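You operate a simulated robot arm through the tools that you are given. There is no shell and no other tool. Be economical: measure what you need, move in short steps, check, and stop when the job is done.

You run a simulated robot arm. Do the job below in one go: nothing can be reset, and whatever is moved stays where it is left.

TASK
Load roll 72 into the tape feeder and feed one 6 cm strip.
Fine: lay the square cover on the long mat meanwhile; it goes back over the roll before feeding.
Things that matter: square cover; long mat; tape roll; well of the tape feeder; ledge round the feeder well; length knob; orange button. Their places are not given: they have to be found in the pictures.

It is judged by the outcome, as a careful person would: the job done as asked, and still so three seconds after it is handed in. It fails if anything else is knocked over, pushed out of place, dropped, spilled or broken. Lids that push on must go on centred and level and be pressed home; caps that screw on are set level and turned clockwise until they are tight.

THE ROBOT
A 6-joint arm with a two-finger parallel gripper, fixed in place. Base frame: the origin is at the foot of the arm, x ahead of it, y to its left, z up; the work surface is at about z = 4. Lengths are in mm, angles in rad, forces in N, time in s.
With the tool pointing down near the work surface it reaches from about 140 to 580 mm from the base axis. Its first joint turns from -1.152 to 1.152 rad. Payload 2.1 kg.
The tool frame sits at the grasp point between the pads (the TCP): z along the fingers, y along the line on which they close. The tips reach 30 mm beyond it. The gripper opens to 94 mm. The fingers are 28 mm wide and 10 mm thick; the gripper's body (50 by 96 mm) begins 55 mm behind the TCP.
Orientation is that of the tool frame in the base frame, as a unit quaternion [w, x, y, z]. With the fingers straight down and closing along the base's y, the tool's x points along the base's -x, its y along +y and its z along -z.

THE INTERFACE
- The arm moves only by the tool servo_tool. Its argument "deltas" is a list of rows, each an object (a shift or turn left out is 0, a gripper value left out holds the last) with "xyz": the shift along the tool's x, y, z in units of 50 mm (1.0 is 50 mm), a list of three; "rot": the turn, a rotation vector about the tool's x, y, z in units of 5 degrees (1.0 is 5 degrees), a list of three; "grip": the closure, from 0 (fully open) to 1 (shut). In form: [{"xyz": [x, y, z], "rot": [wx, wy, wz], "grip": grip}, ...]. A call has 1 to 8 rows; each row shifts and turns the commanded pose from where the row before left it, along the tool's axes as they then stand. A call with a number of a shift or a turn outside -1 to 1 is refused whole. A row lasts 0.2 s, in which the tool goes at most 50 mm and 0.15 rad; a call with a longer step from one row to the next is refused whole, and so is a gripper value outside its range. A pose out of reach is approached as far as the arm can. The call stops where the force on the tool passes 70 N (or 10 N more than at its start, if that is more) or the arm is blocked; 0.2 s more then pass. Each finger travels about 72 mm/s and halts on what it meets, pressing with about 24 N; the grip force reading is that of the motor and also rises with nothing between the fingers. The clock runs only during rows and for 0.2 s after the last one: add rows that do not move to give the fingers time. It gives the time, the measured TCP pose, the force on the tool (base axes), the opening and the grip force at its end, in the units of the frame above (readings bear some noise).
- Cameras (640 x 400 px; columns grow to the right, rows downward): "scene" is fixed at [71.5, -385.9, 486.7]; the picture's right is [0.61, -0.79, 0.00], its down [-0.42, -0.32, -0.85] and it looks along [0.67, 0.52, -0.53] (base axes); focal length 287 px, centre (320, 200). "wrist" rides on the gripper at [76, 14, -102] in the tool frame; the picture's right is [-0.18, 0.98, 0.00], its down [-0.75, -0.14, -0.64] and it looks along [-0.63, -0.12, 0.77] (tool axes); focal length 243 px, centre (320, 200).
- grab_frame(camera): a new picture of that camera. It takes no simulated time.
- point_at(camera, pixels): for up to 12 pixels [column, row] of the newest picture of that camera ("zoom" is the newest enlarged one), the place [x, y, z] in the base frame of the surface seen there, good to about 2 mm. It takes no simulated time.
- enlarge(camera, box): a new picture of the part [left, top, right, bottom] of that camera's present view, enlarged. It takes no simulated time.
- hand_in(): hands the job in; it is judged then, once.

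Work in short steps. Measure before you move; look again where a grasp or a placing could have gone wrong, and mend it. You have 80 turns and 46 pictures in all, those below and enlarged ones among them. Open the gripper and draw the arm clear of the work before you hand the job in, unless the task says otherwise; then end with one line.

The tools are called after "Request:" by a JSON object that holds its "op" and its "data". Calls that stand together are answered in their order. servo_tool: Moves the arm, as the interface text tells. Its arguments: {"type":"object","properties":{"deltas":{"type":"array","items":{"type":"object","properties":{"xyz":{"type":"array","items":{"type":"number"}},"rot":{"type":"array","items":{"type":"number"}},"grip":{"type":"number"}}}}},"required":["deltas"]} The other tools are called the same way: grab_frame (camera) takes a picture; point_at (camera, pixels) gives the place of the surface under pixels of a picture; enlarge (camera, box) takes an enlarged picture of a part of a camera's view; hand_in () hands the job in.

At the start:

```text
time_s: 0.0
ee_pos: [296.1, 6.0, 281.9]
tcp_rot: [0.0, 0.0, 1.0, 0.0]
ft_force: [0.5, -0.7, 0.1]
finger_gap: 93.9
grasp_force: 0.0
```

scene: 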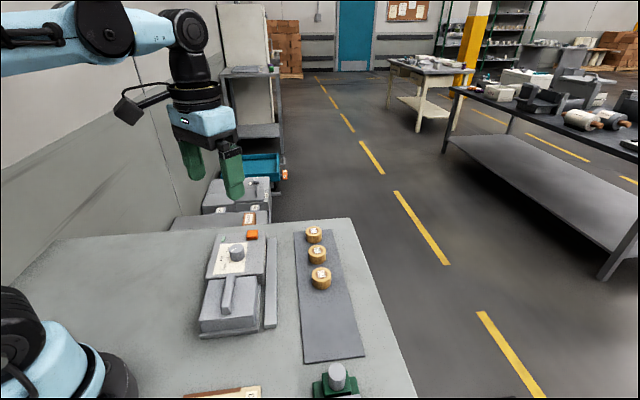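
wrist: 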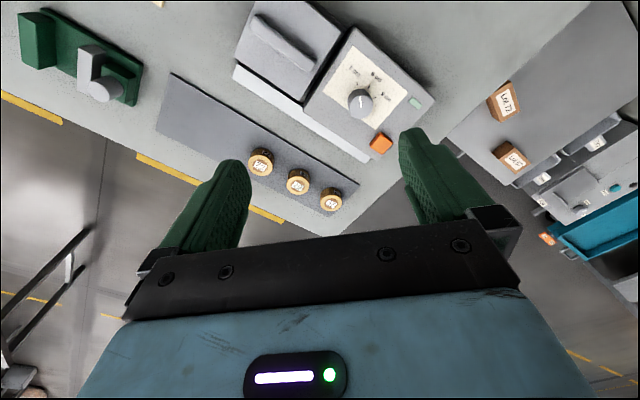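

The feeder appears around scene (235,280), the mat at (325,300) with three rolls on it. I enlarge both areas to read the labels and dial.

Request:
{"op": "enlarge", "data": {"camera": "scene", "box": [180, 210, 380, 335]}}

Request:
{"op": "enlarge", "data": {"camera": "wrist", "box": [220, 0, 460, 220]}}

Request:
{"op": "point_at", "data": {"camera": "scene", "pixels": [[313, 232], [317, 251], [320, 273], [228, 295], [237, 247], [252, 234], [315, 355], [202, 333], [258, 325], [270, 300], [205, 285], [262, 283]]}}

```text
3.20 times, centred on (280, 272) of scene
```

zoom: 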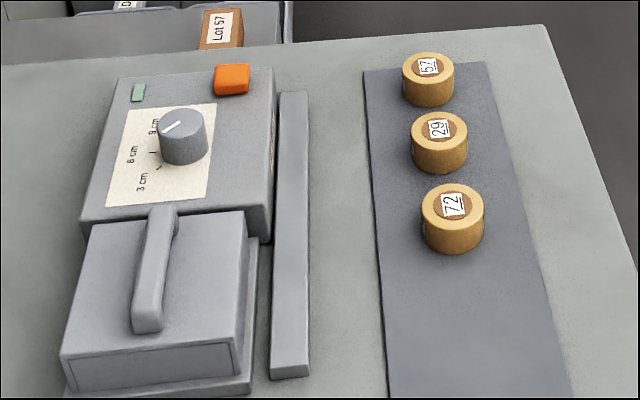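

```text
1.82 times, centred on (340, 110) of wrist
```

zoom: 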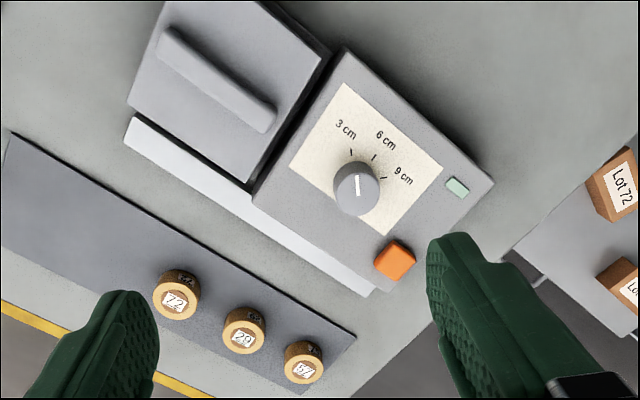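

```text
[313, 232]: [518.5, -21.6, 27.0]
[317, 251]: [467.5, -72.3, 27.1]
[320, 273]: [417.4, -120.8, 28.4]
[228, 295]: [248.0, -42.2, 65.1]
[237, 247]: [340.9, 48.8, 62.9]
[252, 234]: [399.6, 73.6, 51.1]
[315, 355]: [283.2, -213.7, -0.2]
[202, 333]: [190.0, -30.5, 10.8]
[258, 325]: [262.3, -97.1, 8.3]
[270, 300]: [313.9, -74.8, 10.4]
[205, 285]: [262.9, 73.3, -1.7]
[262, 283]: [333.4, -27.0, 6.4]
```

Roll 72 is the nearest one (scene 320,273). I measure the cover, handle, knob, ticks and button in the wrist zoom.

Request:
{"op": "point_at", "data": {"camera": "zoom", "pixels": [[170, 36], [265, 120], [132, 102], [248, 178], [318, 52], [358, 182], [350, 153], [374, 157], [385, 177], [396, 258], [174, 300], [300, 80]]}}

Request:
{"op": "enlarge", "data": {"camera": "wrist", "box": [320, 40, 420, 120]}}

Request:
{"op": "enlarge", "data": {"camera": "scene", "box": [190, 225, 290, 345]}}

```text
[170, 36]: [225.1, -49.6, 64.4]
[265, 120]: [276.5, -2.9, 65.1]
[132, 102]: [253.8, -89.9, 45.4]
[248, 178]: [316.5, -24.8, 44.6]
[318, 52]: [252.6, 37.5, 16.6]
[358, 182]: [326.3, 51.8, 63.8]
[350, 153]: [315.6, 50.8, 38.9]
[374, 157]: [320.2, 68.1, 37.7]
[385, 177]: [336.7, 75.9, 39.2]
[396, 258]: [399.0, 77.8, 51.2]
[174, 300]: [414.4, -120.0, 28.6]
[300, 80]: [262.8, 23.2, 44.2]
```

```text
5.00 times, centred on (370, 80) of wrist
```

zoom: 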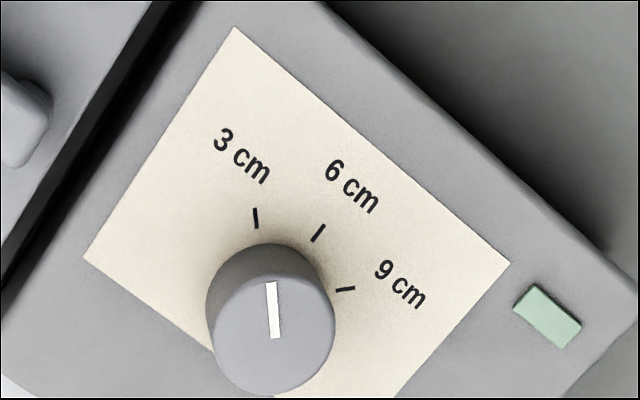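

```text
3.33 times, centred on (240, 285) of scene
```

zoom: 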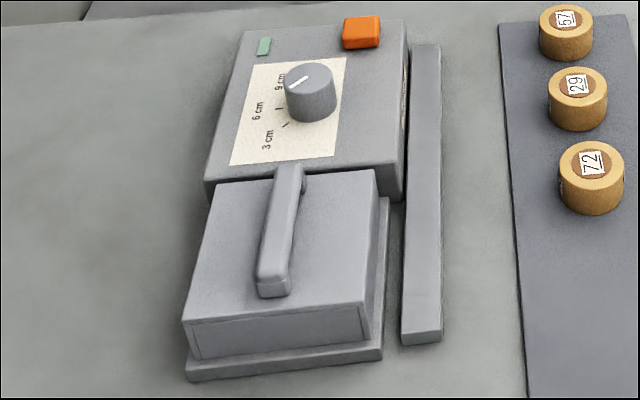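

Now precise points in this scene zoom: the knob's rim and pointer, cover corners, handle, ledge, and roll top.

Request:
{"op": "point_at", "data": {"camera": "zoom", "pixels": [[311, 75], [304, 77], [293, 86], [290, 76], [331, 79], [311, 66], [312, 90], [204, 185], [374, 173], [187, 318], [363, 305], [592, 160]]}}

Request:
{"op": "point_at", "data": {"camera": "wrist", "pixels": [[361, 92], [362, 99], [362, 105], [354, 100], [369, 100], [362, 110], [253, 20], [310, 70], [258, 163], [240, 85], [372, 150], [170, 78]]}}

```text
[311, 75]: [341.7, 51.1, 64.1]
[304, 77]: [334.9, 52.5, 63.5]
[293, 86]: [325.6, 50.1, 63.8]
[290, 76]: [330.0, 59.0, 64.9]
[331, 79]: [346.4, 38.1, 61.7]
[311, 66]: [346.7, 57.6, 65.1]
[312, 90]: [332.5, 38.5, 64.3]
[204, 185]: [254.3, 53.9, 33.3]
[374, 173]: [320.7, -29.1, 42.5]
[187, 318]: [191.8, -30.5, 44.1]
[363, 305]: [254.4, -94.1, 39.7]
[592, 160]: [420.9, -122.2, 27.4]
```

```text
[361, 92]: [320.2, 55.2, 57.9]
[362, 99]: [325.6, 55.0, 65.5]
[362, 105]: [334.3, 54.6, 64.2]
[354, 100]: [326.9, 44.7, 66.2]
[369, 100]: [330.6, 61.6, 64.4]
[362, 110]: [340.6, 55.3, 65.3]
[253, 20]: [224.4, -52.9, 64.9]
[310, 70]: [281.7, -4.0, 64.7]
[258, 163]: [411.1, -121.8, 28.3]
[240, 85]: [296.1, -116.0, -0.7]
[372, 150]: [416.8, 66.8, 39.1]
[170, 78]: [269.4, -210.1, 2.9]
```

The knob centre is about (339,49) and its pointer is at ~180°, near the 3 cm tick; the 6 cm tick is at ~135°. The feeder axis lies at 45° and the cover centre is about (254,-28). I turn the tool -45° about its z so the fingers close across the handle, and measure the mat's corners.

Request:
{"op": "point_at", "data": {"camera": "scene", "pixels": [[296, 234], [328, 231], [305, 361], [363, 355], [301, 300], [347, 295], [303, 340], [330, 320], [320, 285], [290, 320], [365, 330], [337, 372]]}}

Request:
{"op": "servo_tool", "data": {"deltas": [{"rot": [0, 0, -1]}, {"rot": [0, 0, -1]}, {"rot": [0, 0, -1]}, {"rot": [0, 0, -1]}, {"rot": [0, 0, -1]}, {"rot": [0, 0, -1]}, {"rot": [0, 0, -1]}, {"rot": [0, 0, -1]}]}}

```text
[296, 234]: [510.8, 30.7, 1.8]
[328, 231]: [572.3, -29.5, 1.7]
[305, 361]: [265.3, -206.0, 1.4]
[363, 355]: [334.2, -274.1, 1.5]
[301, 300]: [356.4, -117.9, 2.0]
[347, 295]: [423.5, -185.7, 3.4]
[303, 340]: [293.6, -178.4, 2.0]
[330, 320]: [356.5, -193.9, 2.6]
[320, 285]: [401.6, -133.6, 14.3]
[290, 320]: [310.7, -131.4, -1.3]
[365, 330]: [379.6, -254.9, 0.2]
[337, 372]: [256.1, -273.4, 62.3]
```

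```text
time_s: 1.8
ee_pos: [295.1, 5.3, 281.2]
tcp_rot: [0.0, -0.343, 0.939, 0.0]
ft_force: [-0.4, -0.1, 0.0]
finger_gap: 94.0
grasp_force: 0.1
```

The mat is about 95 mm wide, with its centre line at x−y≈541, and its near end is at x+y≈60. The cover will go at about (350,-190). I finish the turn and move above the cover.

Request:
{"op": "servo_tool", "data": {"deltas": [{"rot": [0, 0, -1]}, {"xyz": [0.5, 0.06, 0.5]}, {"xyz": [0.54, 0.05, 0.5]}, {"xyz": [0, 0, 0.8]}, {"xyz": [0, 0, 0.4]}]}}

Request:
{"op": "grab_frame", "data": {"camera": "wrist"}}

```text
time_s: 3.0
ee_pos: [254.0, -27.3, 170.5]
tcp_rot: [0.0, -0.382, 0.924, 0.0]
ft_force: [0.0, -1.3, -0.5]
finger_gap: 93.9
grasp_force: 0.1
```

```text
39 pictures are left
```

wrist: 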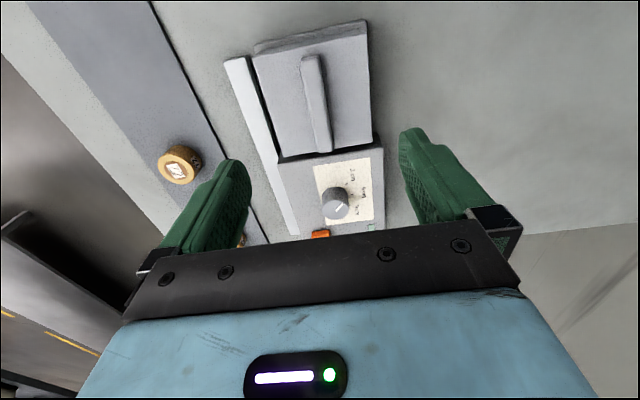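

The cover's handle runs from wrist (310,58) to (323,150). I measure the handle edges and cover corners.

Request:
{"op": "point_at", "data": {"camera": "wrist", "pixels": [[302, 70], [321, 70], [312, 58], [310, 120], [328, 120], [322, 148], [311, 90], [255, 55], [367, 38], [281, 157], [370, 140], [337, 203]]}}

Request:
{"op": "enlarge", "data": {"camera": "wrist", "box": [210, 10, 410, 240]}}

```text
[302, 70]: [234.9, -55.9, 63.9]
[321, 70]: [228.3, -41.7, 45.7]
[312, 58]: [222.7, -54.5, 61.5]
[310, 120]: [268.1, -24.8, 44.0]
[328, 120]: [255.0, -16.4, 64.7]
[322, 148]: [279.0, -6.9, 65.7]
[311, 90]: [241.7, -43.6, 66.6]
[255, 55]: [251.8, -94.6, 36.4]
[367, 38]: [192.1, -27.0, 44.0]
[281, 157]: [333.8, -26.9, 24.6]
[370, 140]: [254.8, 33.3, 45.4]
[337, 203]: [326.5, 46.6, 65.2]
```

```text
1.74 times, centred on (310, 125) of wrist
```

zoom: 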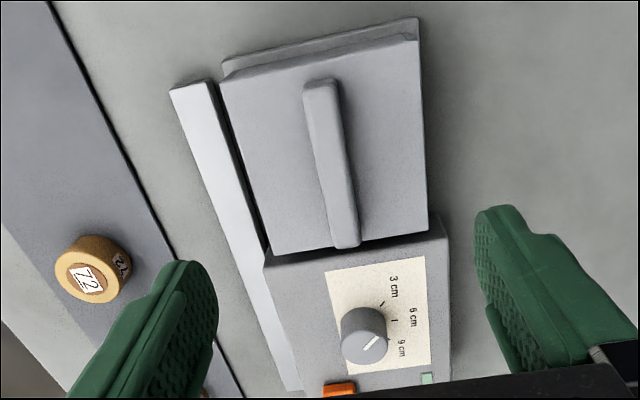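

The handle's centre line is at x−y≈282 and its top at z≈65, with the cover top at z≈44.5; the TCP is at (254,-27.3). I descend 92 mm so the tips are about 4 mm above the cover, then close.

Request:
{"op": "servo_tool", "data": {"deltas": [{"xyz": [0, 0, 0.7]}, {"xyz": [0, 0, 0.7]}, {"xyz": [0, 0, 0.44]}, {"grip": 0.6}, {"grip": 1.0}, {"grip": 1.0}, {"grip": 1.0}, {"grip": 1.0}]}}

```text
time_s: 4.8
ee_pos: [255.0, -27.1, 79.5]
tcp_rot: [0.0, -0.382, 0.924, 0.0]
ft_force: [-0.4, 0.0, 1.0]
finger_gap: 14.7
grasp_force: 23.7
```

The handle is gripped (gap 14.7). I lift straight up and check.

Request:
{"op": "servo_tool", "data": {"deltas": [{"xyz": [0, 0, -0.2]}, {"xyz": [0, 0, -0.4]}, {"xyz": [0, 0, -0.6]}, {"xyz": [0, 0, -0.6]}, {}]}}

Request:
{"op": "enlarge", "data": {"camera": "scene", "box": [160, 200, 380, 380]}}

```text
time_s: 6.0
ee_pos: [256.9, -27.3, 169.6]
tcp_rot: [0.0, -0.383, 0.924, 0.0]
ft_force: [-0.1, 0.1, -0.3]
finger_gap: 15.0
grasp_force: 24.0
```

```text
2.22 times, centred on (270, 290) of scene
```

zoom: 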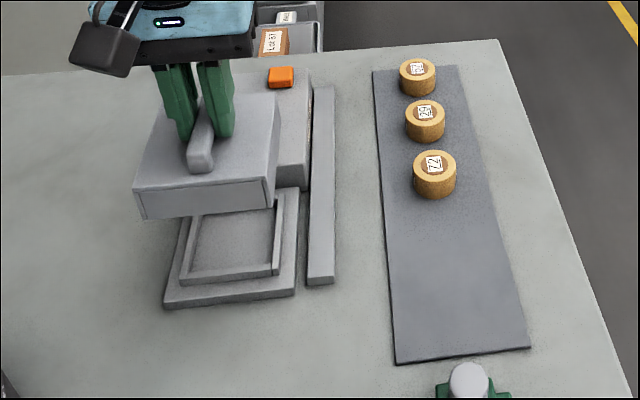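

The cover is held, and the well with its ledge is exposed. I carry the cover across to above the free end of the mat.

Request:
{"op": "servo_tool", "data": {"deltas": [{"xyz": [0.164, -0.605, 0]}, {"xyz": [0.164, -0.605, 0]}, {"xyz": [0.164, -0.605, 0]}, {"xyz": [0.164, -0.605, 0]}, {"xyz": [0.164, -0.605, 0]}, {"xyz": [0.164, -0.605, 0]}, {}]}}

Request:
{"op": "enlarge", "data": {"camera": "scene", "box": [160, 200, 400, 400]}}

```text
time_s: 7.6
ee_pos: [349.9, -189.4, 167.8]
tcp_rot: [0.0, -0.383, 0.924, -0.001]
ft_force: [-0.1, -0.3, -0.7]
finger_gap: 15.0
grasp_force: 23.9
```

```text
2.00 times, centred on (280, 300) of scene
```

zoom: 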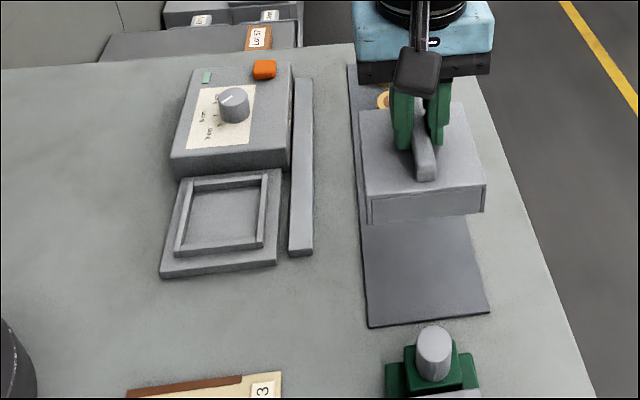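

I measure the well, ledge, and the held cover's edges from this zoom before lowering it.

Request:
{"op": "point_at", "data": {"camera": "zoom", "pixels": [[220, 215], [178, 250], [262, 240], [267, 178], [197, 184], [162, 272], [277, 260], [280, 172], [360, 190], [373, 220], [482, 210], [484, 187]]}}

```text
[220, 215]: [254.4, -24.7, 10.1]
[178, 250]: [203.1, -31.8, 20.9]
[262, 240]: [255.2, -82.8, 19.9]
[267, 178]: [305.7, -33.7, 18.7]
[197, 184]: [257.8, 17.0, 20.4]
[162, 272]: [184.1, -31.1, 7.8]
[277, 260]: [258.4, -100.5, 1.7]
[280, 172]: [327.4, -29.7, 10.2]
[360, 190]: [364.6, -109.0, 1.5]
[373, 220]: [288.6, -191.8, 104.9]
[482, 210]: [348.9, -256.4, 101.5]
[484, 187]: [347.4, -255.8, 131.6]
```

The held cover is centred at x−y≈542, which suits the mat. I lower it until just above the mat.

Request:
{"op": "servo_tool", "data": {"deltas": [{"xyz": [0, 0, 0.6]}, {"xyz": [0, 0, 0.6]}, {"xyz": [0, 0, 0.4]}, {"xyz": [0, 0, 0.16]}, {}]}}

Request:
{"op": "enlarge", "data": {"camera": "scene", "box": [260, 210, 400, 380]}}

```text
time_s: 8.8
ee_pos: [346.9, -191.7, 80.2]
tcp_rot: [0.0, -0.383, 0.924, 0.0]
ft_force: [-0.2, -0.4, -0.2]
finger_gap: 15.3
grasp_force: 23.7
```

```text
2.35 times, centred on (330, 295) of scene
```

zoom: 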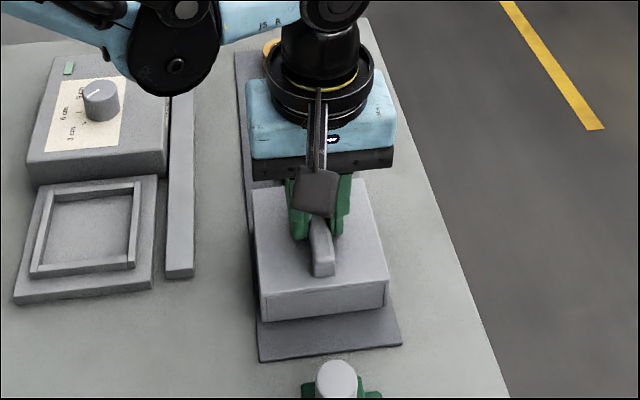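

I check the cover's lower corners and the mat's edges here.

Request:
{"op": "point_at", "data": {"camera": "zoom", "pixels": [[261, 318], [387, 302], [262, 350], [398, 336], [256, 290], [386, 278], [261, 296], [255, 325]]}}

Request:
{"op": "servo_tool", "data": {"deltas": [{"xyz": [0, -0.03, 0.05]}, {"xyz": [0, 0, 0.04]}, {}]}}

```text
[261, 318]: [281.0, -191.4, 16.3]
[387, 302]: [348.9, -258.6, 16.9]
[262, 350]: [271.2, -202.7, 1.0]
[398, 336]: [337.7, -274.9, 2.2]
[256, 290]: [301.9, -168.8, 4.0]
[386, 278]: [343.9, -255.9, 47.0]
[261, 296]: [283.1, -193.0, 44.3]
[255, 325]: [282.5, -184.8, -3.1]
```

```text
time_s: 9.6
ee_pos: [348.9, -191.2, 75.8]
tcp_rot: [0.001, -0.383, 0.924, 0.0]
ft_force: [0.8, -0.1, -0.6]
finger_gap: 15.0
grasp_force: 24.2
```

Cover and mat are aligned to ~1–2 mm. I lower in small steps to contact.

Request:
{"op": "servo_tool", "data": {"deltas": [{"xyz": [0, -0.01, 0.04]}, {"xyz": [0, 0, 0.03]}, {}]}}

```text
time_s: 10.4
ee_pos: [351.2, -190.9, 73.3]
tcp_rot: [0.0, -0.382, 0.924, 0.0]
ft_force: [-0.1, 0.1, 0.6]
finger_gap: 15.1
grasp_force: 24.1
```

Request:
{"op": "servo_tool", "data": {"deltas": [{"xyz": [0, 0, 0.03]}, {"xyz": [0, 0, 0.02]}, {}]}}

```text
time_s: 11.2
ee_pos: [348.5, -192.1, 70.8]
tcp_rot: [0.0, -0.383, 0.924, 0.0]
ft_force: [-0.8, -1.9, 5.0]
finger_gap: 15.3
grasp_force: 23.8
```

Force up is 5 N at z≈71, so the cover is resting on the mat. I open and rise.

Request:
{"op": "servo_tool", "data": {"deltas": [{"grip": 0.4}, {"grip": 0.4}, {"grip": 0.4}, {"xyz": [0, 0, -0.7]}, {"xyz": [0, 0, -0.7]}, {"xyz": [-0.6, 0, -0.4]}, {"xyz": [-0.6, 0, 0]}, {}]}}

Request:
{"op": "grab_frame", "data": {"camera": "wrist"}}

Request:
{"op": "enlarge", "data": {"camera": "scene", "box": [260, 210, 400, 380]}}

```text
time_s: 13.0
ee_pos: [392.7, -148.5, 159.1]
tcp_rot: [0.0, -0.382, 0.924, 0.0]
ft_force: [-0.2, 0.3, -0.5]
finger_gap: 56.0
grasp_force: 0.1
```

```text
34 pictures are left
```

wrist: 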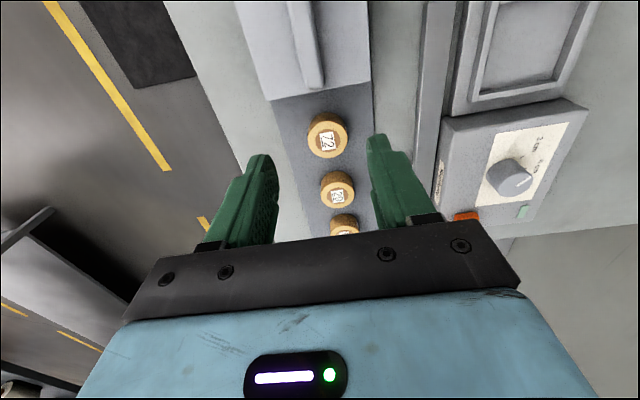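

```text
2.35 times, centred on (330, 295) of scene
```

zoom: 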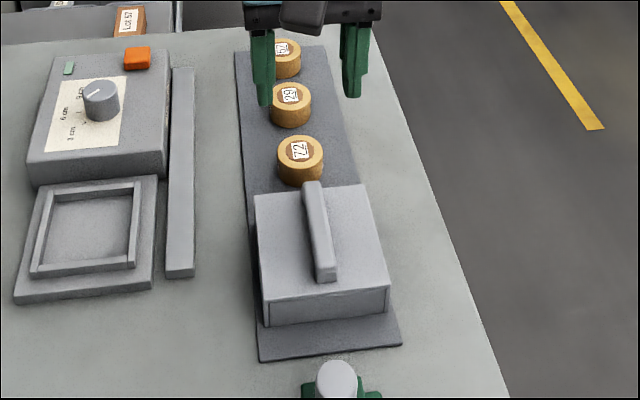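

The cover lies on the mat beside roll 72. I measure roll 72's top rim and sides.

Request:
{"op": "point_at", "data": {"camera": "zoom", "pixels": [[300, 152], [279, 153], [322, 154], [300, 138], [301, 167], [298, 185], [320, 178], [308, 250]]}}

Request:
{"op": "point_at", "data": {"camera": "wrist", "pixels": [[328, 142], [312, 135], [345, 140], [328, 128], [328, 155], [337, 195]]}}

```text
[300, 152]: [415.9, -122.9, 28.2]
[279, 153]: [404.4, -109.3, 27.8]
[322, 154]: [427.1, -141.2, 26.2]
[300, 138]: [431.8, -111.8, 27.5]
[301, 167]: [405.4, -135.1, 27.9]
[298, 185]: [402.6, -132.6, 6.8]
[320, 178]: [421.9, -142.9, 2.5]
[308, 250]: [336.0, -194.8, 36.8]
```

```text
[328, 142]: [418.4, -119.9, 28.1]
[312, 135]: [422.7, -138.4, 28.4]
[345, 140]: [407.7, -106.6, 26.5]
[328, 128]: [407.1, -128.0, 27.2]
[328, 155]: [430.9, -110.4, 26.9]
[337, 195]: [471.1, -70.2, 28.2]
```

Roll 72's centre is about (417.5,-122), diameter ≈37, top z≈28. I move above it, slightly wider open, and check the pose before descending.

Request:
{"op": "servo_tool", "data": {"deltas": [{"xyz": [-0.4, 0.012, 0], "grip": 0.25}, {"xyz": [-0.326, 0.012, 0.4]}, {"xyz": [0, 0, 0.8]}, {"xyz": [0, 0, 0.5]}, {}]}}

```text
time_s: 14.2
ee_pos: [418.6, -123.0, 75.9]
tcp_rot: [0.0, -0.383, 0.924, 0.001]
ft_force: [-1.2, -0.2, 0.8]
finger_gap: 70.6
grasp_force: 0.0
```

Request:
{"op": "servo_tool", "data": {"deltas": [{"xyz": [0, 0, 0.4]}, {"xyz": [0, 0, 0.22]}, {}, {"grip": 0.5}, {"grip": 0.8}, {"grip": 1.0}, {"grip": 1.0}]}}

Request:
{"op": "enlarge", "data": {"camera": "scene", "box": [260, 210, 400, 380]}}

```text
time_s: 15.8
ee_pos: [416.2, -123.2, 45.6]
tcp_rot: [0.0, -0.383, 0.924, 0.0]
ft_force: [0.4, 0.6, 0.2]
finger_gap: 40.5
grasp_force: 24.1
```

```text
2.35 times, centred on (330, 295) of scene
```

zoom: 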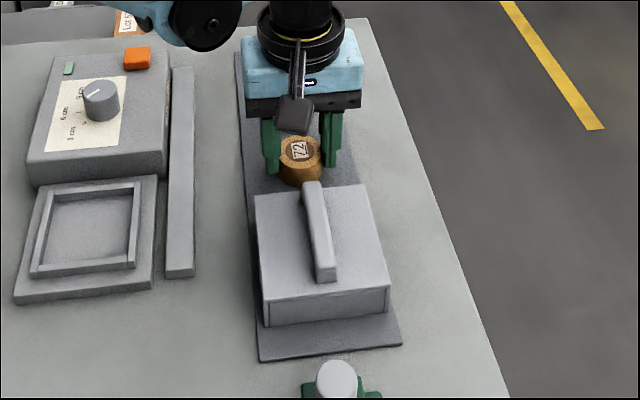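

The roll is gripped (gap 40.5). I lift and measure the well's inner edges from the current picture (newest zoom).

Request:
{"op": "point_at", "data": {"camera": "zoom", "pixels": [[31, 274], [134, 266], [139, 183], [54, 193], [40, 264], [127, 258], [133, 190], [57, 202], [88, 225], [34, 232], [138, 220], [85, 270]]}}

Request:
{"op": "servo_tool", "data": {"deltas": [{"xyz": [0, 0, -0.3]}, {"xyz": [0, 0, -0.7]}, {"xyz": [0, 0, -0.7]}, {"xyz": [0, 0, -0.4]}, {}]}}

```text
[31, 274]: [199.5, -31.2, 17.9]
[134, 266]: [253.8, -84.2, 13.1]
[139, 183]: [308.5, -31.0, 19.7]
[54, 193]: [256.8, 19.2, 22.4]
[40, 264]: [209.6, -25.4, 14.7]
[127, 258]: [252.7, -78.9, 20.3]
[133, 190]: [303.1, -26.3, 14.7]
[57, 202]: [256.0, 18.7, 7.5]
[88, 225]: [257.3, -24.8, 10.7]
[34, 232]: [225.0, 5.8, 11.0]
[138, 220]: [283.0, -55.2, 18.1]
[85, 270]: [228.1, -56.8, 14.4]
```

```text
time_s: 17.0
ee_pos: [417.0, -123.3, 150.1]
tcp_rot: [0.0, -0.383, 0.924, 0.0]
ft_force: [-0.5, -0.2, -1.2]
finger_gap: 40.4
grasp_force: 24.1
```

The ledge centre works out at (254.6,-31.8). I carry the roll above the well and look.

Request:
{"op": "servo_tool", "data": {"deltas": [{"xyz": [0.164, 0.6, 0]}, {"xyz": [0.164, 0.6, 0]}, {"xyz": [0.164, 0.6, 0]}, {"xyz": [0.164, 0.6, 0]}, {"xyz": [0.164, 0.6, 0]}, {"xyz": [0.164, 0.6, 0]}, {"xyz": [0, 0, 0.6]}, {}]}}

Request:
{"op": "grab_frame", "data": {"camera": "wrist"}}

Request:
{"op": "enlarge", "data": {"camera": "scene", "box": [180, 220, 300, 350]}}

```text
time_s: 18.8
ee_pos: [254.2, -30.0, 118.9]
tcp_rot: [0.0, -0.383, 0.924, 0.0]
ft_force: [0.8, -0.4, -0.6]
finger_gap: 40.4
grasp_force: 23.8
```

```text
31 pictures are left
```

wrist: 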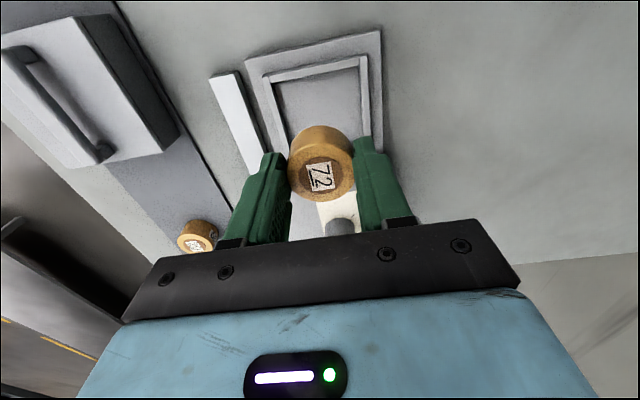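

```text
3.08 times, centred on (240, 285) of scene
```

zoom: 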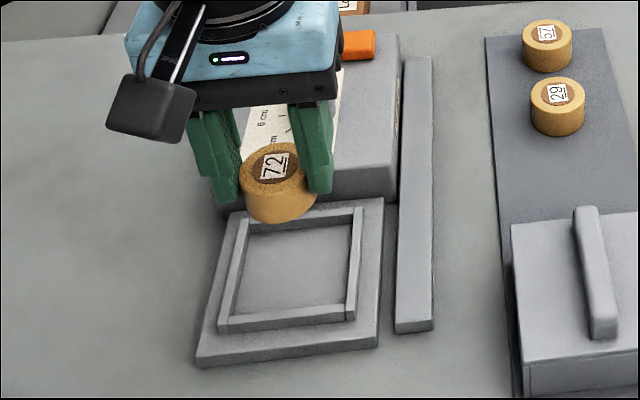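

The roll is over the well. I lower to about 6 mm above the floor.

Request:
{"op": "servo_tool", "data": {"deltas": [{"xyz": [0, 0.0, 0.6]}, {"xyz": [0.01, 0, 0.4]}, {"xyz": [0, 0, 0.2]}, {}]}}

Request:
{"op": "enlarge", "data": {"camera": "scene", "box": [180, 220, 300, 350]}}

```text
time_s: 19.8
ee_pos: [255.3, -31.5, 59.8]
tcp_rot: [0.001, -0.383, 0.924, 0.0]
ft_force: [1.6, -1.5, -0.3]
finger_gap: 40.5
grasp_force: 24.5
```

```text
3.08 times, centred on (240, 285) of scene
```

zoom: 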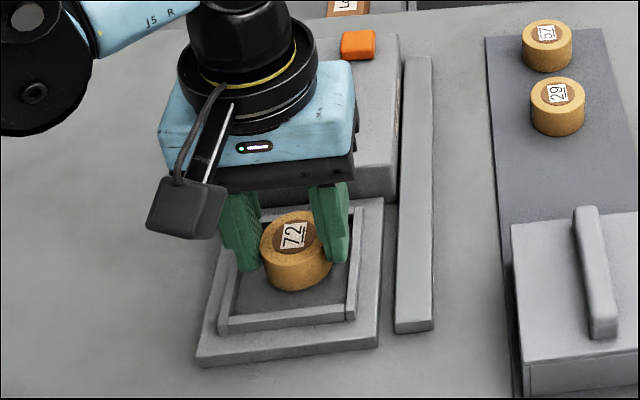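

The roll is centred within the ledge. I lower the last millimetres.

Request:
{"op": "servo_tool", "data": {"deltas": [{"xyz": [0, 0, 0.06]}, {"xyz": [0, 0, 0.04]}, {}]}}

```text
time_s: 20.6
ee_pos: [253.5, -31.1, 55.1]
tcp_rot: [-0.001, -0.382, 0.924, 0.001]
ft_force: [0.1, -0.6, -0.5]
finger_gap: 40.5
grasp_force: 24.0
```

Request:
{"op": "servo_tool", "data": {"deltas": [{"xyz": [0, 0, 0.03]}, {"xyz": [0, 0, 0.02]}, {}]}}

```text
time_s: 21.4
ee_pos: [254.4, -31.4, 52.4]
tcp_rot: [0.0, -0.383, 0.924, -0.001]
ft_force: [-3.8, -1.4, 11.7]
finger_gap: 40.4
grasp_force: 23.9
```

Contact at 11.7 N: the roll is on the well floor. I open gently and rise.

Request:
{"op": "servo_tool", "data": {"deltas": [{"xyz": [0, 0, -0.01], "grip": 0.5}, {"grip": 0.4}, {"grip": 0.4}, {"xyz": [0, 0, -0.4]}, {"xyz": [0, 0, -0.8]}, {"xyz": [0, 0, -0.8]}, {}]}}

Request:
{"op": "grab_frame", "data": {"camera": "wrist"}}

Request:
{"op": "enlarge", "data": {"camera": "scene", "box": [180, 220, 300, 350]}}

```text
time_s: 23.0
ee_pos: [258.7, -31.3, 153.1]
tcp_rot: [0.0, -0.383, 0.924, 0.001]
ft_force: [-0.9, -0.5, -0.3]
finger_gap: 56.3
grasp_force: 0.1
```

```text
28 pictures are left
```

wrist: 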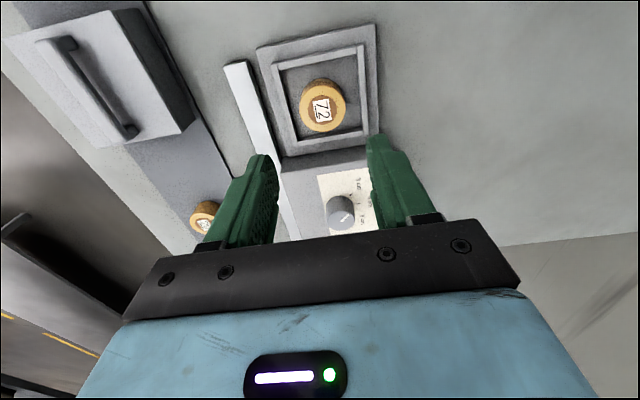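

```text
3.08 times, centred on (240, 285) of scene
```

zoom: 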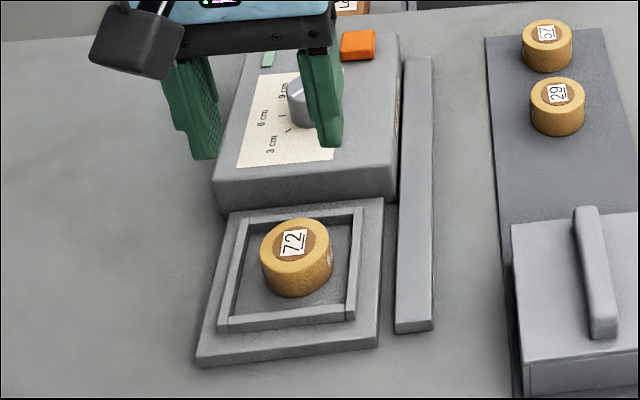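

Roll 72 sits upright in the well. I return above the cover on the mat and measure it.

Request:
{"op": "servo_tool", "data": {"deltas": [{"xyz": [0.161, -0.592, 0]}, {"xyz": [0.161, -0.592, 0]}, {"xyz": [0.161, -0.592, 0]}, {"xyz": [0.161, -0.592, 0]}, {"xyz": [0.161, -0.592, 0]}, {"xyz": [0.161, -0.592, 0]}, {}]}}

Request:
{"op": "point_at", "data": {"camera": "zoom", "pixels": [[586, 210], [598, 320], [514, 225], [526, 366]]}}

Request:
{"op": "grab_frame", "data": {"camera": "wrist"}}

```text
time_s: 24.6
ee_pos: [346.3, -190.9, 153.4]
tcp_rot: [0.0, -0.383, 0.924, 0.0]
ft_force: [-0.6, -0.7, 0.3]
finger_gap: 56.3
grasp_force: 0.0
```

```text
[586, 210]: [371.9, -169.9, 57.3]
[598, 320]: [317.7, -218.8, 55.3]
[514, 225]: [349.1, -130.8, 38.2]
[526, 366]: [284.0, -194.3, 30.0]
```

```text
26 pictures are left
```

wrist: 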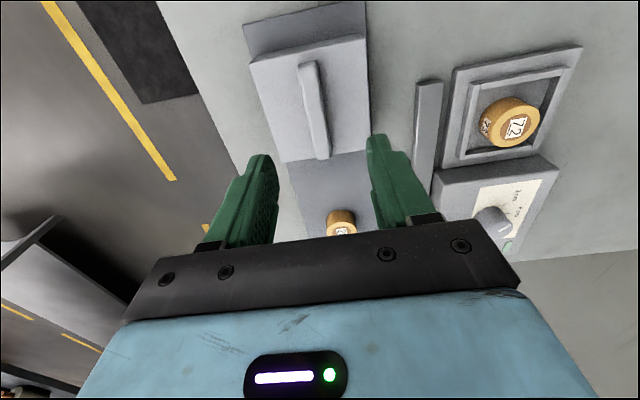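

I align to the earlier release pose (≈349.5,-191.5) and descend to z≈71, then grip.

Request:
{"op": "servo_tool", "data": {"deltas": [{"xyz": [-0.03, -0.04, 0.6]}, {"xyz": [0, 0, 0.6]}, {"xyz": [0, 0, 0.4]}, {}, {"grip": 0.8}, {"grip": 1.0}, {"grip": 1.0}, {"grip": 1.0}]}}

```text
time_s: 26.4
ee_pos: [349.9, -191.1, 74.7]
tcp_rot: [0.0, -0.383, 0.924, 0.0]
ft_force: [-0.5, 0.1, 0.0]
finger_gap: 15.0
grasp_force: 23.8
```

Gripped (about 3.5 mm higher than before). I lift and carry the cover back above the feeder.

Request:
{"op": "servo_tool", "data": {"deltas": [{"xyz": [0, 0, -0.4]}, {"xyz": [0, 0, -0.8]}, {"xyz": [0, 0, -0.6]}, {}]}}

Request:
{"op": "servo_tool", "data": {"deltas": [{"xyz": [-0.163, 0.61, 0]}, {"xyz": [-0.163, 0.61, 0]}, {"xyz": [-0.163, 0.61, 0]}, {"xyz": [-0.163, 0.61, 0]}, {"xyz": [-0.163, 0.61, 0]}, {"xyz": [-0.163, 0.61, 0]}, {}]}}

Request:
{"op": "enlarge", "data": {"camera": "scene", "box": [170, 190, 330, 350]}}

```text
time_s: 27.4
ee_pos: [347.6, -190.1, 163.1]
tcp_rot: [0.0, -0.382, 0.924, 0.0]
ft_force: [-0.7, -0.9, 0.1]
finger_gap: 15.1
grasp_force: 23.2
```

```text
time_s: 29.0
ee_pos: [253.1, -25.8, 161.4]
tcp_rot: [0.001, -0.383, 0.924, 0.001]
ft_force: [-0.6, -0.8, -0.2]
finger_gap: 15.0
grasp_force: 24.2
```

```text
2.50 times, centred on (250, 270) of scene
```

zoom: 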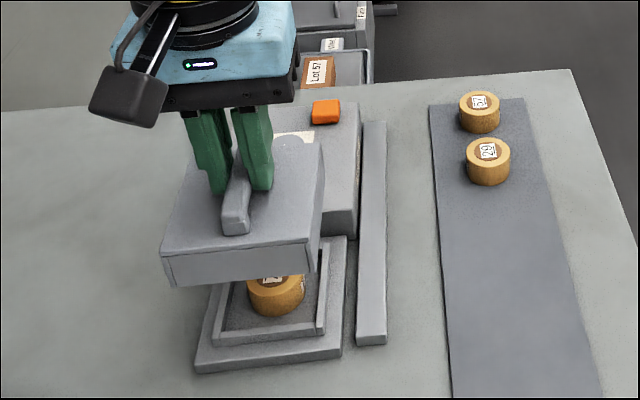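

I measure the held cover's corners here to align with the ledge.

Request:
{"op": "point_at", "data": {"camera": "zoom", "pixels": [[163, 251], [173, 285], [308, 240], [307, 268], [323, 146], [321, 178], [237, 265], [198, 368], [341, 354], [214, 340], [324, 332], [347, 238]]}}

Request:
{"op": "servo_tool", "data": {"deltas": [{}, {}]}}

```text
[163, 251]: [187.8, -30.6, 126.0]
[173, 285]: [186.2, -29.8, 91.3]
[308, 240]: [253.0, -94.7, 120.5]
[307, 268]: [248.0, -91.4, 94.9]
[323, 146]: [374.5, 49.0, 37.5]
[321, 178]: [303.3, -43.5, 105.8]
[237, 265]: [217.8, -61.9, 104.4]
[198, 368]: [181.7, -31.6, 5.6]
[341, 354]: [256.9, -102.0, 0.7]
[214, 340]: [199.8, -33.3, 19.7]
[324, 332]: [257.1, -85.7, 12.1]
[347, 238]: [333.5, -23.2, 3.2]
```

```text
time_s: 29.6
ee_pos: [252.6, -26.7, 161.6]
tcp_rot: [0.0, -0.382, 0.924, 0.0]
ft_force: [0.1, -0.3, -0.9]
finger_gap: 14.7
grasp_force: 23.8
```

The cover is ~2.4 mm short in x relative to its original seat (187→191 and TCP 252.6→255). I correct that and lower until just above the roll/ledge.

Request:
{"op": "servo_tool", "data": {"deltas": [{"xyz": [-0.025, -0.042, 0]}, {"xyz": [0, 0, 0.5]}, {"xyz": [0, 0, 0.3]}, {"xyz": [0, 0, 0.26]}, {}, {}]}}

Request:
{"op": "enlarge", "data": {"camera": "scene", "box": [180, 220, 300, 350]}}

Request:
{"op": "grab_frame", "data": {"camera": "wrist"}}

```text
time_s: 31.0
ee_pos: [255.4, -26.6, 109.1]
tcp_rot: [0.0, -0.383, 0.924, 0.001]
ft_force: [0.7, 0.5, -0.1]
finger_gap: 15.0
grasp_force: 24.3
```

```text
3.08 times, centred on (240, 285) of scene
```

zoom: 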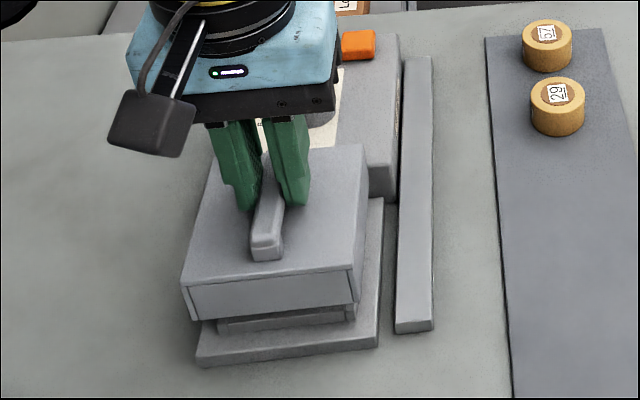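

```text
23 pictures are left
```

wrist: 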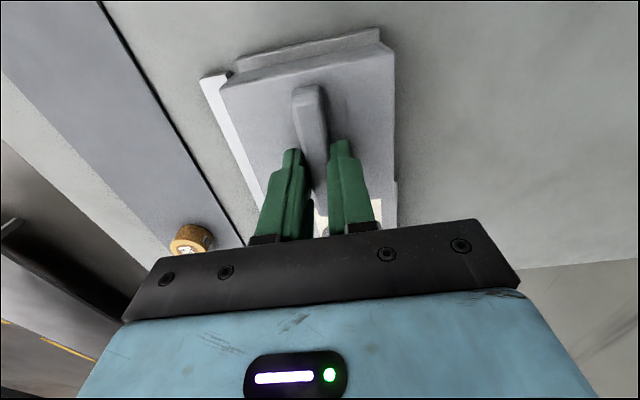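

The cover is level and over the ledge. I lower toward ledge height.

Request:
{"op": "servo_tool", "data": {"deltas": [{"xyz": [0, 0, 0.15]}, {"xyz": [0, 0, 0.12]}, {}, {}]}}

Request:
{"op": "enlarge", "data": {"camera": "scene", "box": [190, 270, 290, 345]}}

```text
time_s: 32.0
ee_pos: [256.3, -27.1, 96.5]
tcp_rot: [0.001, -0.383, 0.924, 0.0]
ft_force: [-0.2, 0.6, 0.2]
finger_gap: 15.0
grasp_force: 24.3
```

```text
5.33 times, centred on (240, 308) of scene
```

zoom: 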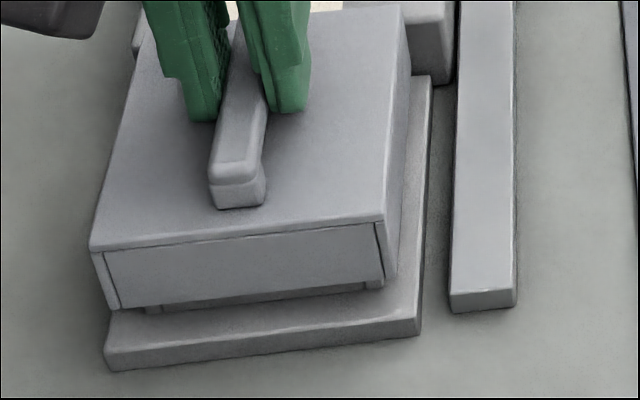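

I check alignment of the cover's lower corners against ledge corners.

Request:
{"op": "point_at", "data": {"camera": "zoom", "pixels": [[120, 303], [381, 278], [92, 246], [384, 216], [404, 10], [150, 309], [362, 288], [112, 318], [418, 320], [395, 270]]}}

Request:
{"op": "servo_tool", "data": {"deltas": [{"xyz": [0, 0, 0.06]}, {}]}}

```text
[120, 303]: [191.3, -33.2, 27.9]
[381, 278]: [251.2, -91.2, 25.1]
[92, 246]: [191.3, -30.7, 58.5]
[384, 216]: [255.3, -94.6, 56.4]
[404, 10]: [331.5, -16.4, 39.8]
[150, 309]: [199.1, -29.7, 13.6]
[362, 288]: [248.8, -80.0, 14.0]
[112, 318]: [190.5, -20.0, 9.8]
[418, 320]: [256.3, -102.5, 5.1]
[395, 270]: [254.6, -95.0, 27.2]
```

```text
time_s: 32.6
ee_pos: [256.4, -27.2, 93.1]
tcp_rot: [0.0, -0.382, 0.924, 0.001]
ft_force: [0.3, 0.4, -0.7]
finger_gap: 15.0
grasp_force: 24.1
```

The corners match their original places to within ~1 mm. I lower over the ledge in small steps, watching force.

Request:
{"op": "servo_tool", "data": {"deltas": [{"xyz": [0, 0, 0.05]}, {"xyz": [0, 0, 0.04]}, {}]}}

```text
time_s: 33.4
ee_pos: [257.1, -25.7, 88.4]
tcp_rot: [0.0, -0.383, 0.924, 0.0]
ft_force: [0.0, 0.5, -0.7]
finger_gap: 14.8
grasp_force: 24.5
```

Request:
{"op": "servo_tool", "data": {"deltas": [{"xyz": [0.02, 0, 0.05]}, {"xyz": [0, 0, 0.03]}, {}]}}

```text
time_s: 34.2
ee_pos: [254.5, -27.7, 84.9]
tcp_rot: [0.001, -0.382, 0.924, 0.0]
ft_force: [-0.7, 0.1, 0.2]
finger_gap: 15.0
grasp_force: 23.5
```

Request:
{"op": "servo_tool", "data": {"deltas": [{"xyz": [0, 0, 0.04]}, {"xyz": [0, 0, 0.03]}, {}]}}

```text
time_s: 35.0
ee_pos: [255.3, -28.6, 82.1]
tcp_rot: [0.001, -0.383, 0.924, 0.0]
ft_force: [-0.5, 1.6, 22.1]
finger_gap: 15.1
grasp_force: 23.8
```

Firm contact (22 N) at z≈82, as expected for full seating. I verify with a picture.

Request:
{"op": "enlarge", "data": {"camera": "scene", "box": [190, 270, 290, 345]}}

Request:
{"op": "point_at", "data": {"camera": "zoom", "pixels": [[100, 270], [378, 245], [380, 60], [170, 90], [240, 260], [340, 180], [150, 200]]}}

```text
5.33 times, centred on (240, 308) of scene
```

zoom: 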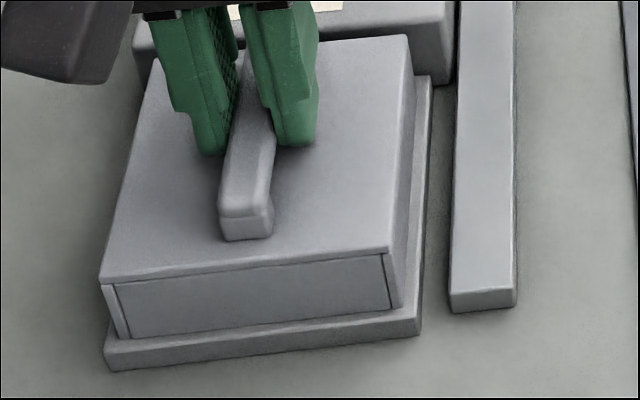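

```text
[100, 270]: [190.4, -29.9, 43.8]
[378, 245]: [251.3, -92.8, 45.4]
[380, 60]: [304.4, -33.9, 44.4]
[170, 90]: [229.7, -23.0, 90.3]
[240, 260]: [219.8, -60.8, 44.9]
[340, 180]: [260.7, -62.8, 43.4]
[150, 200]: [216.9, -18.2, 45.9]
```

The cover sits flat (top z≈44.5 at all points). I release, rise, and move above the knob.

Request:
{"op": "servo_tool", "data": {"deltas": [{"grip": 0.5}, {"grip": 0.4}, {"grip": 0.4}, {"xyz": [0, 0, -0.5]}, {"xyz": [0, 0, -0.9]}, {"xyz": [-0.75, -0.02, 0]}, {"xyz": [-0.75, -0.02, 0]}, {"xyz": [-0.75, -0.03, 0]}]}}

Request:
{"op": "grab_frame", "data": {"camera": "wrist"}}

Request:
{"op": "enlarge", "data": {"camera": "wrist", "box": [240, 50, 400, 180]}}

```text
time_s: 36.8
ee_pos: [339.0, 49.2, 153.8]
tcp_rot: [0.0, -0.382, 0.924, 0.0]
ft_force: [0.1, -0.8, 0.1]
finger_gap: 56.5
grasp_force: 0.1
```

```text
20 pictures are left
```

wrist: 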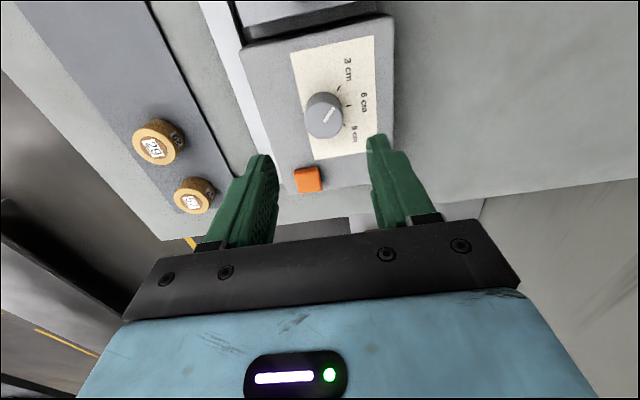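

```text
3.08 times, centred on (320, 115) of wrist
```

zoom: 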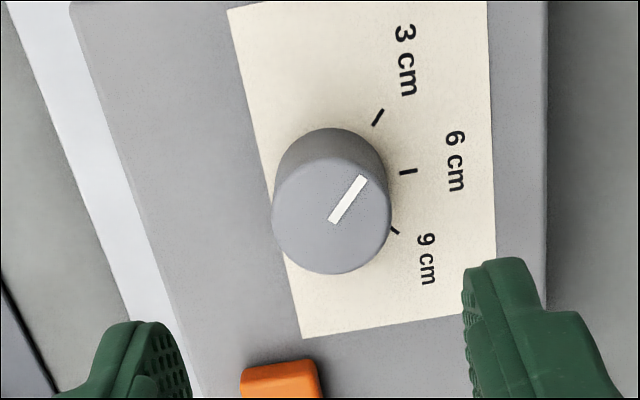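

Request:
{"op": "point_at", "data": {"camera": "zoom", "pixels": [[332, 215], [332, 221], [362, 179], [276, 210], [388, 210], [330, 162], [330, 270], [378, 117], [408, 171], [394, 231], [283, 375], [330, 230]]}}

```text
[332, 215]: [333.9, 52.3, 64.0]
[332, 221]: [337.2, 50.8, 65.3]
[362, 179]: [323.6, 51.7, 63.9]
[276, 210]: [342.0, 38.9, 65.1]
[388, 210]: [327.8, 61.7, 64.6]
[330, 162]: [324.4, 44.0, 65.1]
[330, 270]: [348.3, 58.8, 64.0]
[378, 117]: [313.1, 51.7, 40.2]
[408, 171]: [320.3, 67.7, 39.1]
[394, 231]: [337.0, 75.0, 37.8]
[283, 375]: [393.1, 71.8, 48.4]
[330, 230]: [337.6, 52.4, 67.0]
```

Knob centre is about (336,50.7), Ø≈27, pointer at ~180° (3 cm) with the 6 cm tick at 135°. I descend over the knob and grip it.

Request:
{"op": "servo_tool", "data": {"deltas": [{"xyz": [0.02, 0.06, 0.6]}, {"xyz": [0, 0, 0.6]}, {"xyz": [0, 0, 0.34]}, {}, {"grip": 0.6}, {"grip": 0.8}, {"grip": 0.8}, {"grip": 0.8}]}}

```text
time_s: 38.6
ee_pos: [334.7, 50.3, 77.4]
tcp_rot: [0.0, -0.382, 0.924, 0.0]
ft_force: [6.7, -4.1, -17.6]
finger_gap: 31.3
grasp_force: 44.8
```

The gap is 31.3 with an odd force (-17.6 N in z), so I look before turning.

Request:
{"op": "enlarge", "data": {"camera": "scene", "box": [190, 210, 300, 300]}}

Request:
{"op": "grab_frame", "data": {"camera": "wrist"}}

Request:
{"op": "servo_tool", "data": {"deltas": [{}]}}

```text
4.44 times, centred on (245, 255) of scene
```

zoom: 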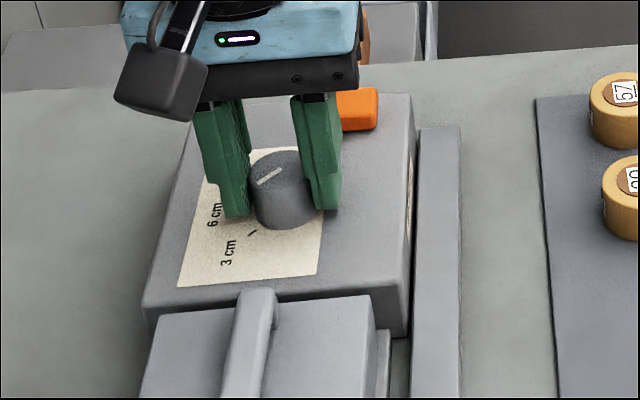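

```text
17 pictures are left
```

wrist: 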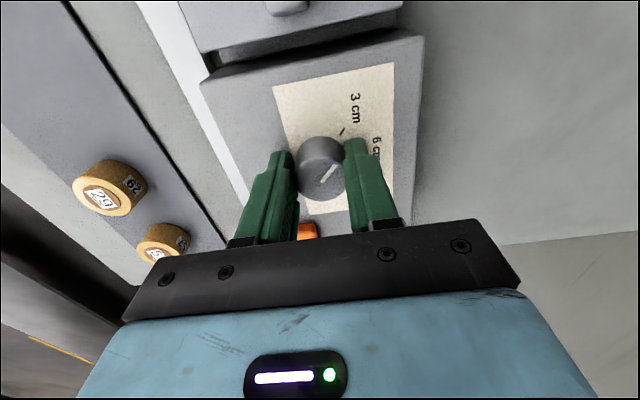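

```text
time_s: 39.0
ee_pos: [334.9, 49.8, 76.7]
tcp_rot: [0.0, -0.383, 0.924, 0.0]
ft_force: [7.3, -5.5, -23.1]
finger_gap: 31.6
grasp_force: 44.9
```

The grip on the knob is well seated. I turn it clockwise (tool z +) by 40° first.

Request:
{"op": "servo_tool", "data": {"deltas": [{"rot": [0, 0, 0.8]}, {"rot": [0, 0, 0.9]}, {"rot": [0, 0, 0.9]}, {"rot": [0, 0, 0.9]}, {"rot": [0, 0, 0.9]}, {"rot": [0, 0, 0.9]}, {"rot": [0, 0, 0.9]}, {"rot": [0, 0, 0.8]}]}}

Request:
{"op": "enlarge", "data": {"camera": "scene", "box": [190, 210, 300, 300]}}

```text
time_s: 40.8
ee_pos: [334.8, 50.8, 73.7]
tcp_rot: [0.0, -0.088, 0.996, 0.002]
ft_force: [-15.4, 10.4, 26.5]
finger_gap: 31.4
grasp_force: 45.0
```

```text
4.44 times, centred on (245, 255) of scene
```

zoom: 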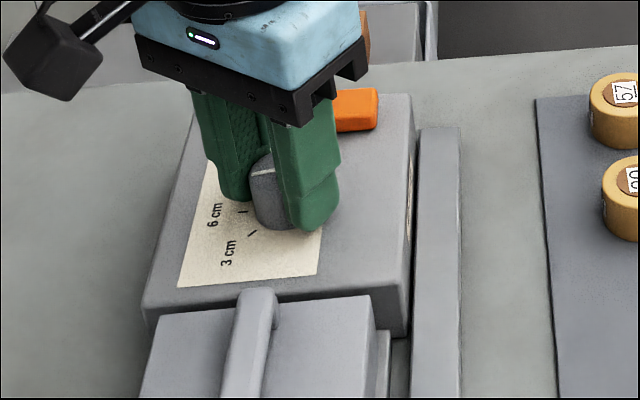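

Yaw readings show 35° turned. I complete the remaining 10°, then open and rise to read the pointer.

Request:
{"op": "servo_tool", "data": {"deltas": [{"xyz": [0, 0, -0.02], "rot": [0, 0, 1]}, {"rot": [0, 0, 1]}, {}, {"grip": 0.5}, {"grip": 0.4}, {"xyz": [0, 0, -0.6]}, {"xyz": [0, 0, -0.9]}, {}]}}

Request:
{"op": "grab_frame", "data": {"camera": "wrist"}}

Request:
{"op": "enlarge", "data": {"camera": "scene", "box": [190, 210, 300, 300]}}

```text
time_s: 42.6
ee_pos: [333.8, 49.6, 150.9]
tcp_rot: [0.0, 0.0, 1.0, 0.0]
ft_force: [-0.5, -0.6, -0.6]
finger_gap: 56.3
grasp_force: 0.1
```

```text
15 pictures are left
```

wrist: 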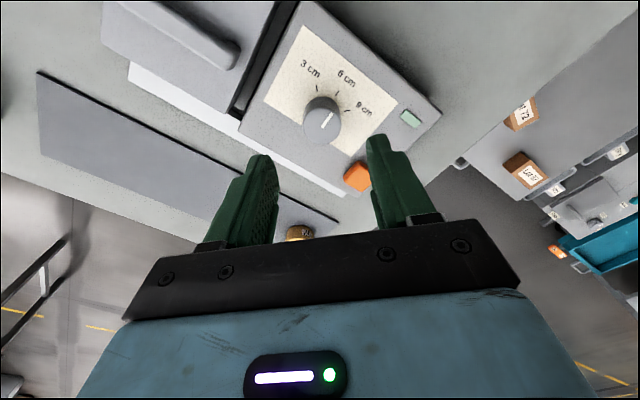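

```text
4.44 times, centred on (245, 255) of scene
```

zoom: 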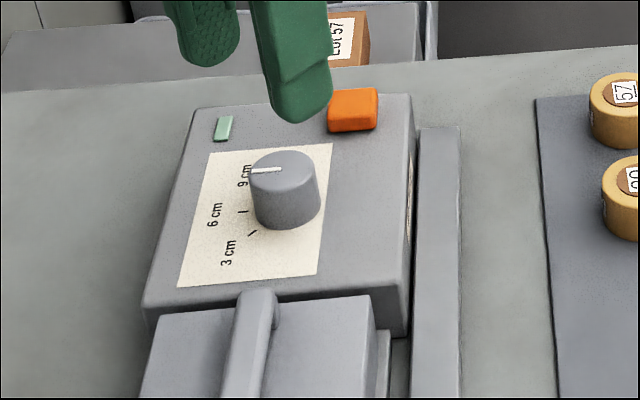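

The pointer moved; I measure its ends and the 6 cm tick.

Request:
{"op": "enlarge", "data": {"camera": "wrist", "box": [280, 60, 380, 150]}}

Request:
{"op": "point_at", "data": {"camera": "scene", "pixels": [[247, 248.5], [253, 248]]}}

```text
4.44 times, centred on (330, 105) of wrist
```

zoom: 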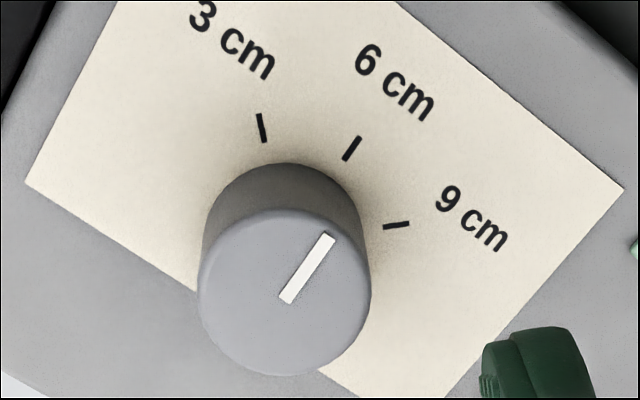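

```text
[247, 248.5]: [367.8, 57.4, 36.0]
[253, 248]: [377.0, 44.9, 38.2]
```

Request:
{"op": "point_at", "data": {"camera": "zoom", "pixels": [[285, 300], [288, 296], [331, 236], [327, 241], [352, 147], [342, 160], [358, 137], [262, 128], [396, 226], [284, 294], [202, 292], [370, 290]]}}

```text
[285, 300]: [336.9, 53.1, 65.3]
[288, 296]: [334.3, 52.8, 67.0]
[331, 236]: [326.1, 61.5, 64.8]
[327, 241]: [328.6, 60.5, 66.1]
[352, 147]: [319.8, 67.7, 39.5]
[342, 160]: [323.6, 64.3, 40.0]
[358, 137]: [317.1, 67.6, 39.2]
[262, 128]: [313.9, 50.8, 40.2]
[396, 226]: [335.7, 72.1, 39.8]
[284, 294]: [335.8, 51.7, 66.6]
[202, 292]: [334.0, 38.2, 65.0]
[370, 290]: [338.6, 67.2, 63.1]
```

The pointer is at ~135°, on the 6 cm tick. Now I measure the orange button's top.

Request:
{"op": "point_at", "data": {"camera": "scene", "pixels": [[252.5, 233], [249, 231], [256, 231.5], [248, 236], [256, 235], [252, 237.5], [252, 231]]}}

Request:
{"op": "point_at", "data": {"camera": "wrist", "pixels": [[357, 174], [350, 175], [365, 180], [360, 165], [353, 183], [357, 180]]}}

```text
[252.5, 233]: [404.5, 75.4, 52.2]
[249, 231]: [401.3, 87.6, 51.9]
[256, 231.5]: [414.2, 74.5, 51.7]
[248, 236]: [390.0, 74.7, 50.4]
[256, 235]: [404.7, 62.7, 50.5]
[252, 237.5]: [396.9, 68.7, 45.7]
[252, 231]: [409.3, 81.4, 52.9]
```

```text
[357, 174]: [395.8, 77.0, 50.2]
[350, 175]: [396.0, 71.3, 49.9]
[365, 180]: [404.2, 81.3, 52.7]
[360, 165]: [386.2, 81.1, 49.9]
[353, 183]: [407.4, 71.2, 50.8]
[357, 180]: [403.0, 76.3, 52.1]
```

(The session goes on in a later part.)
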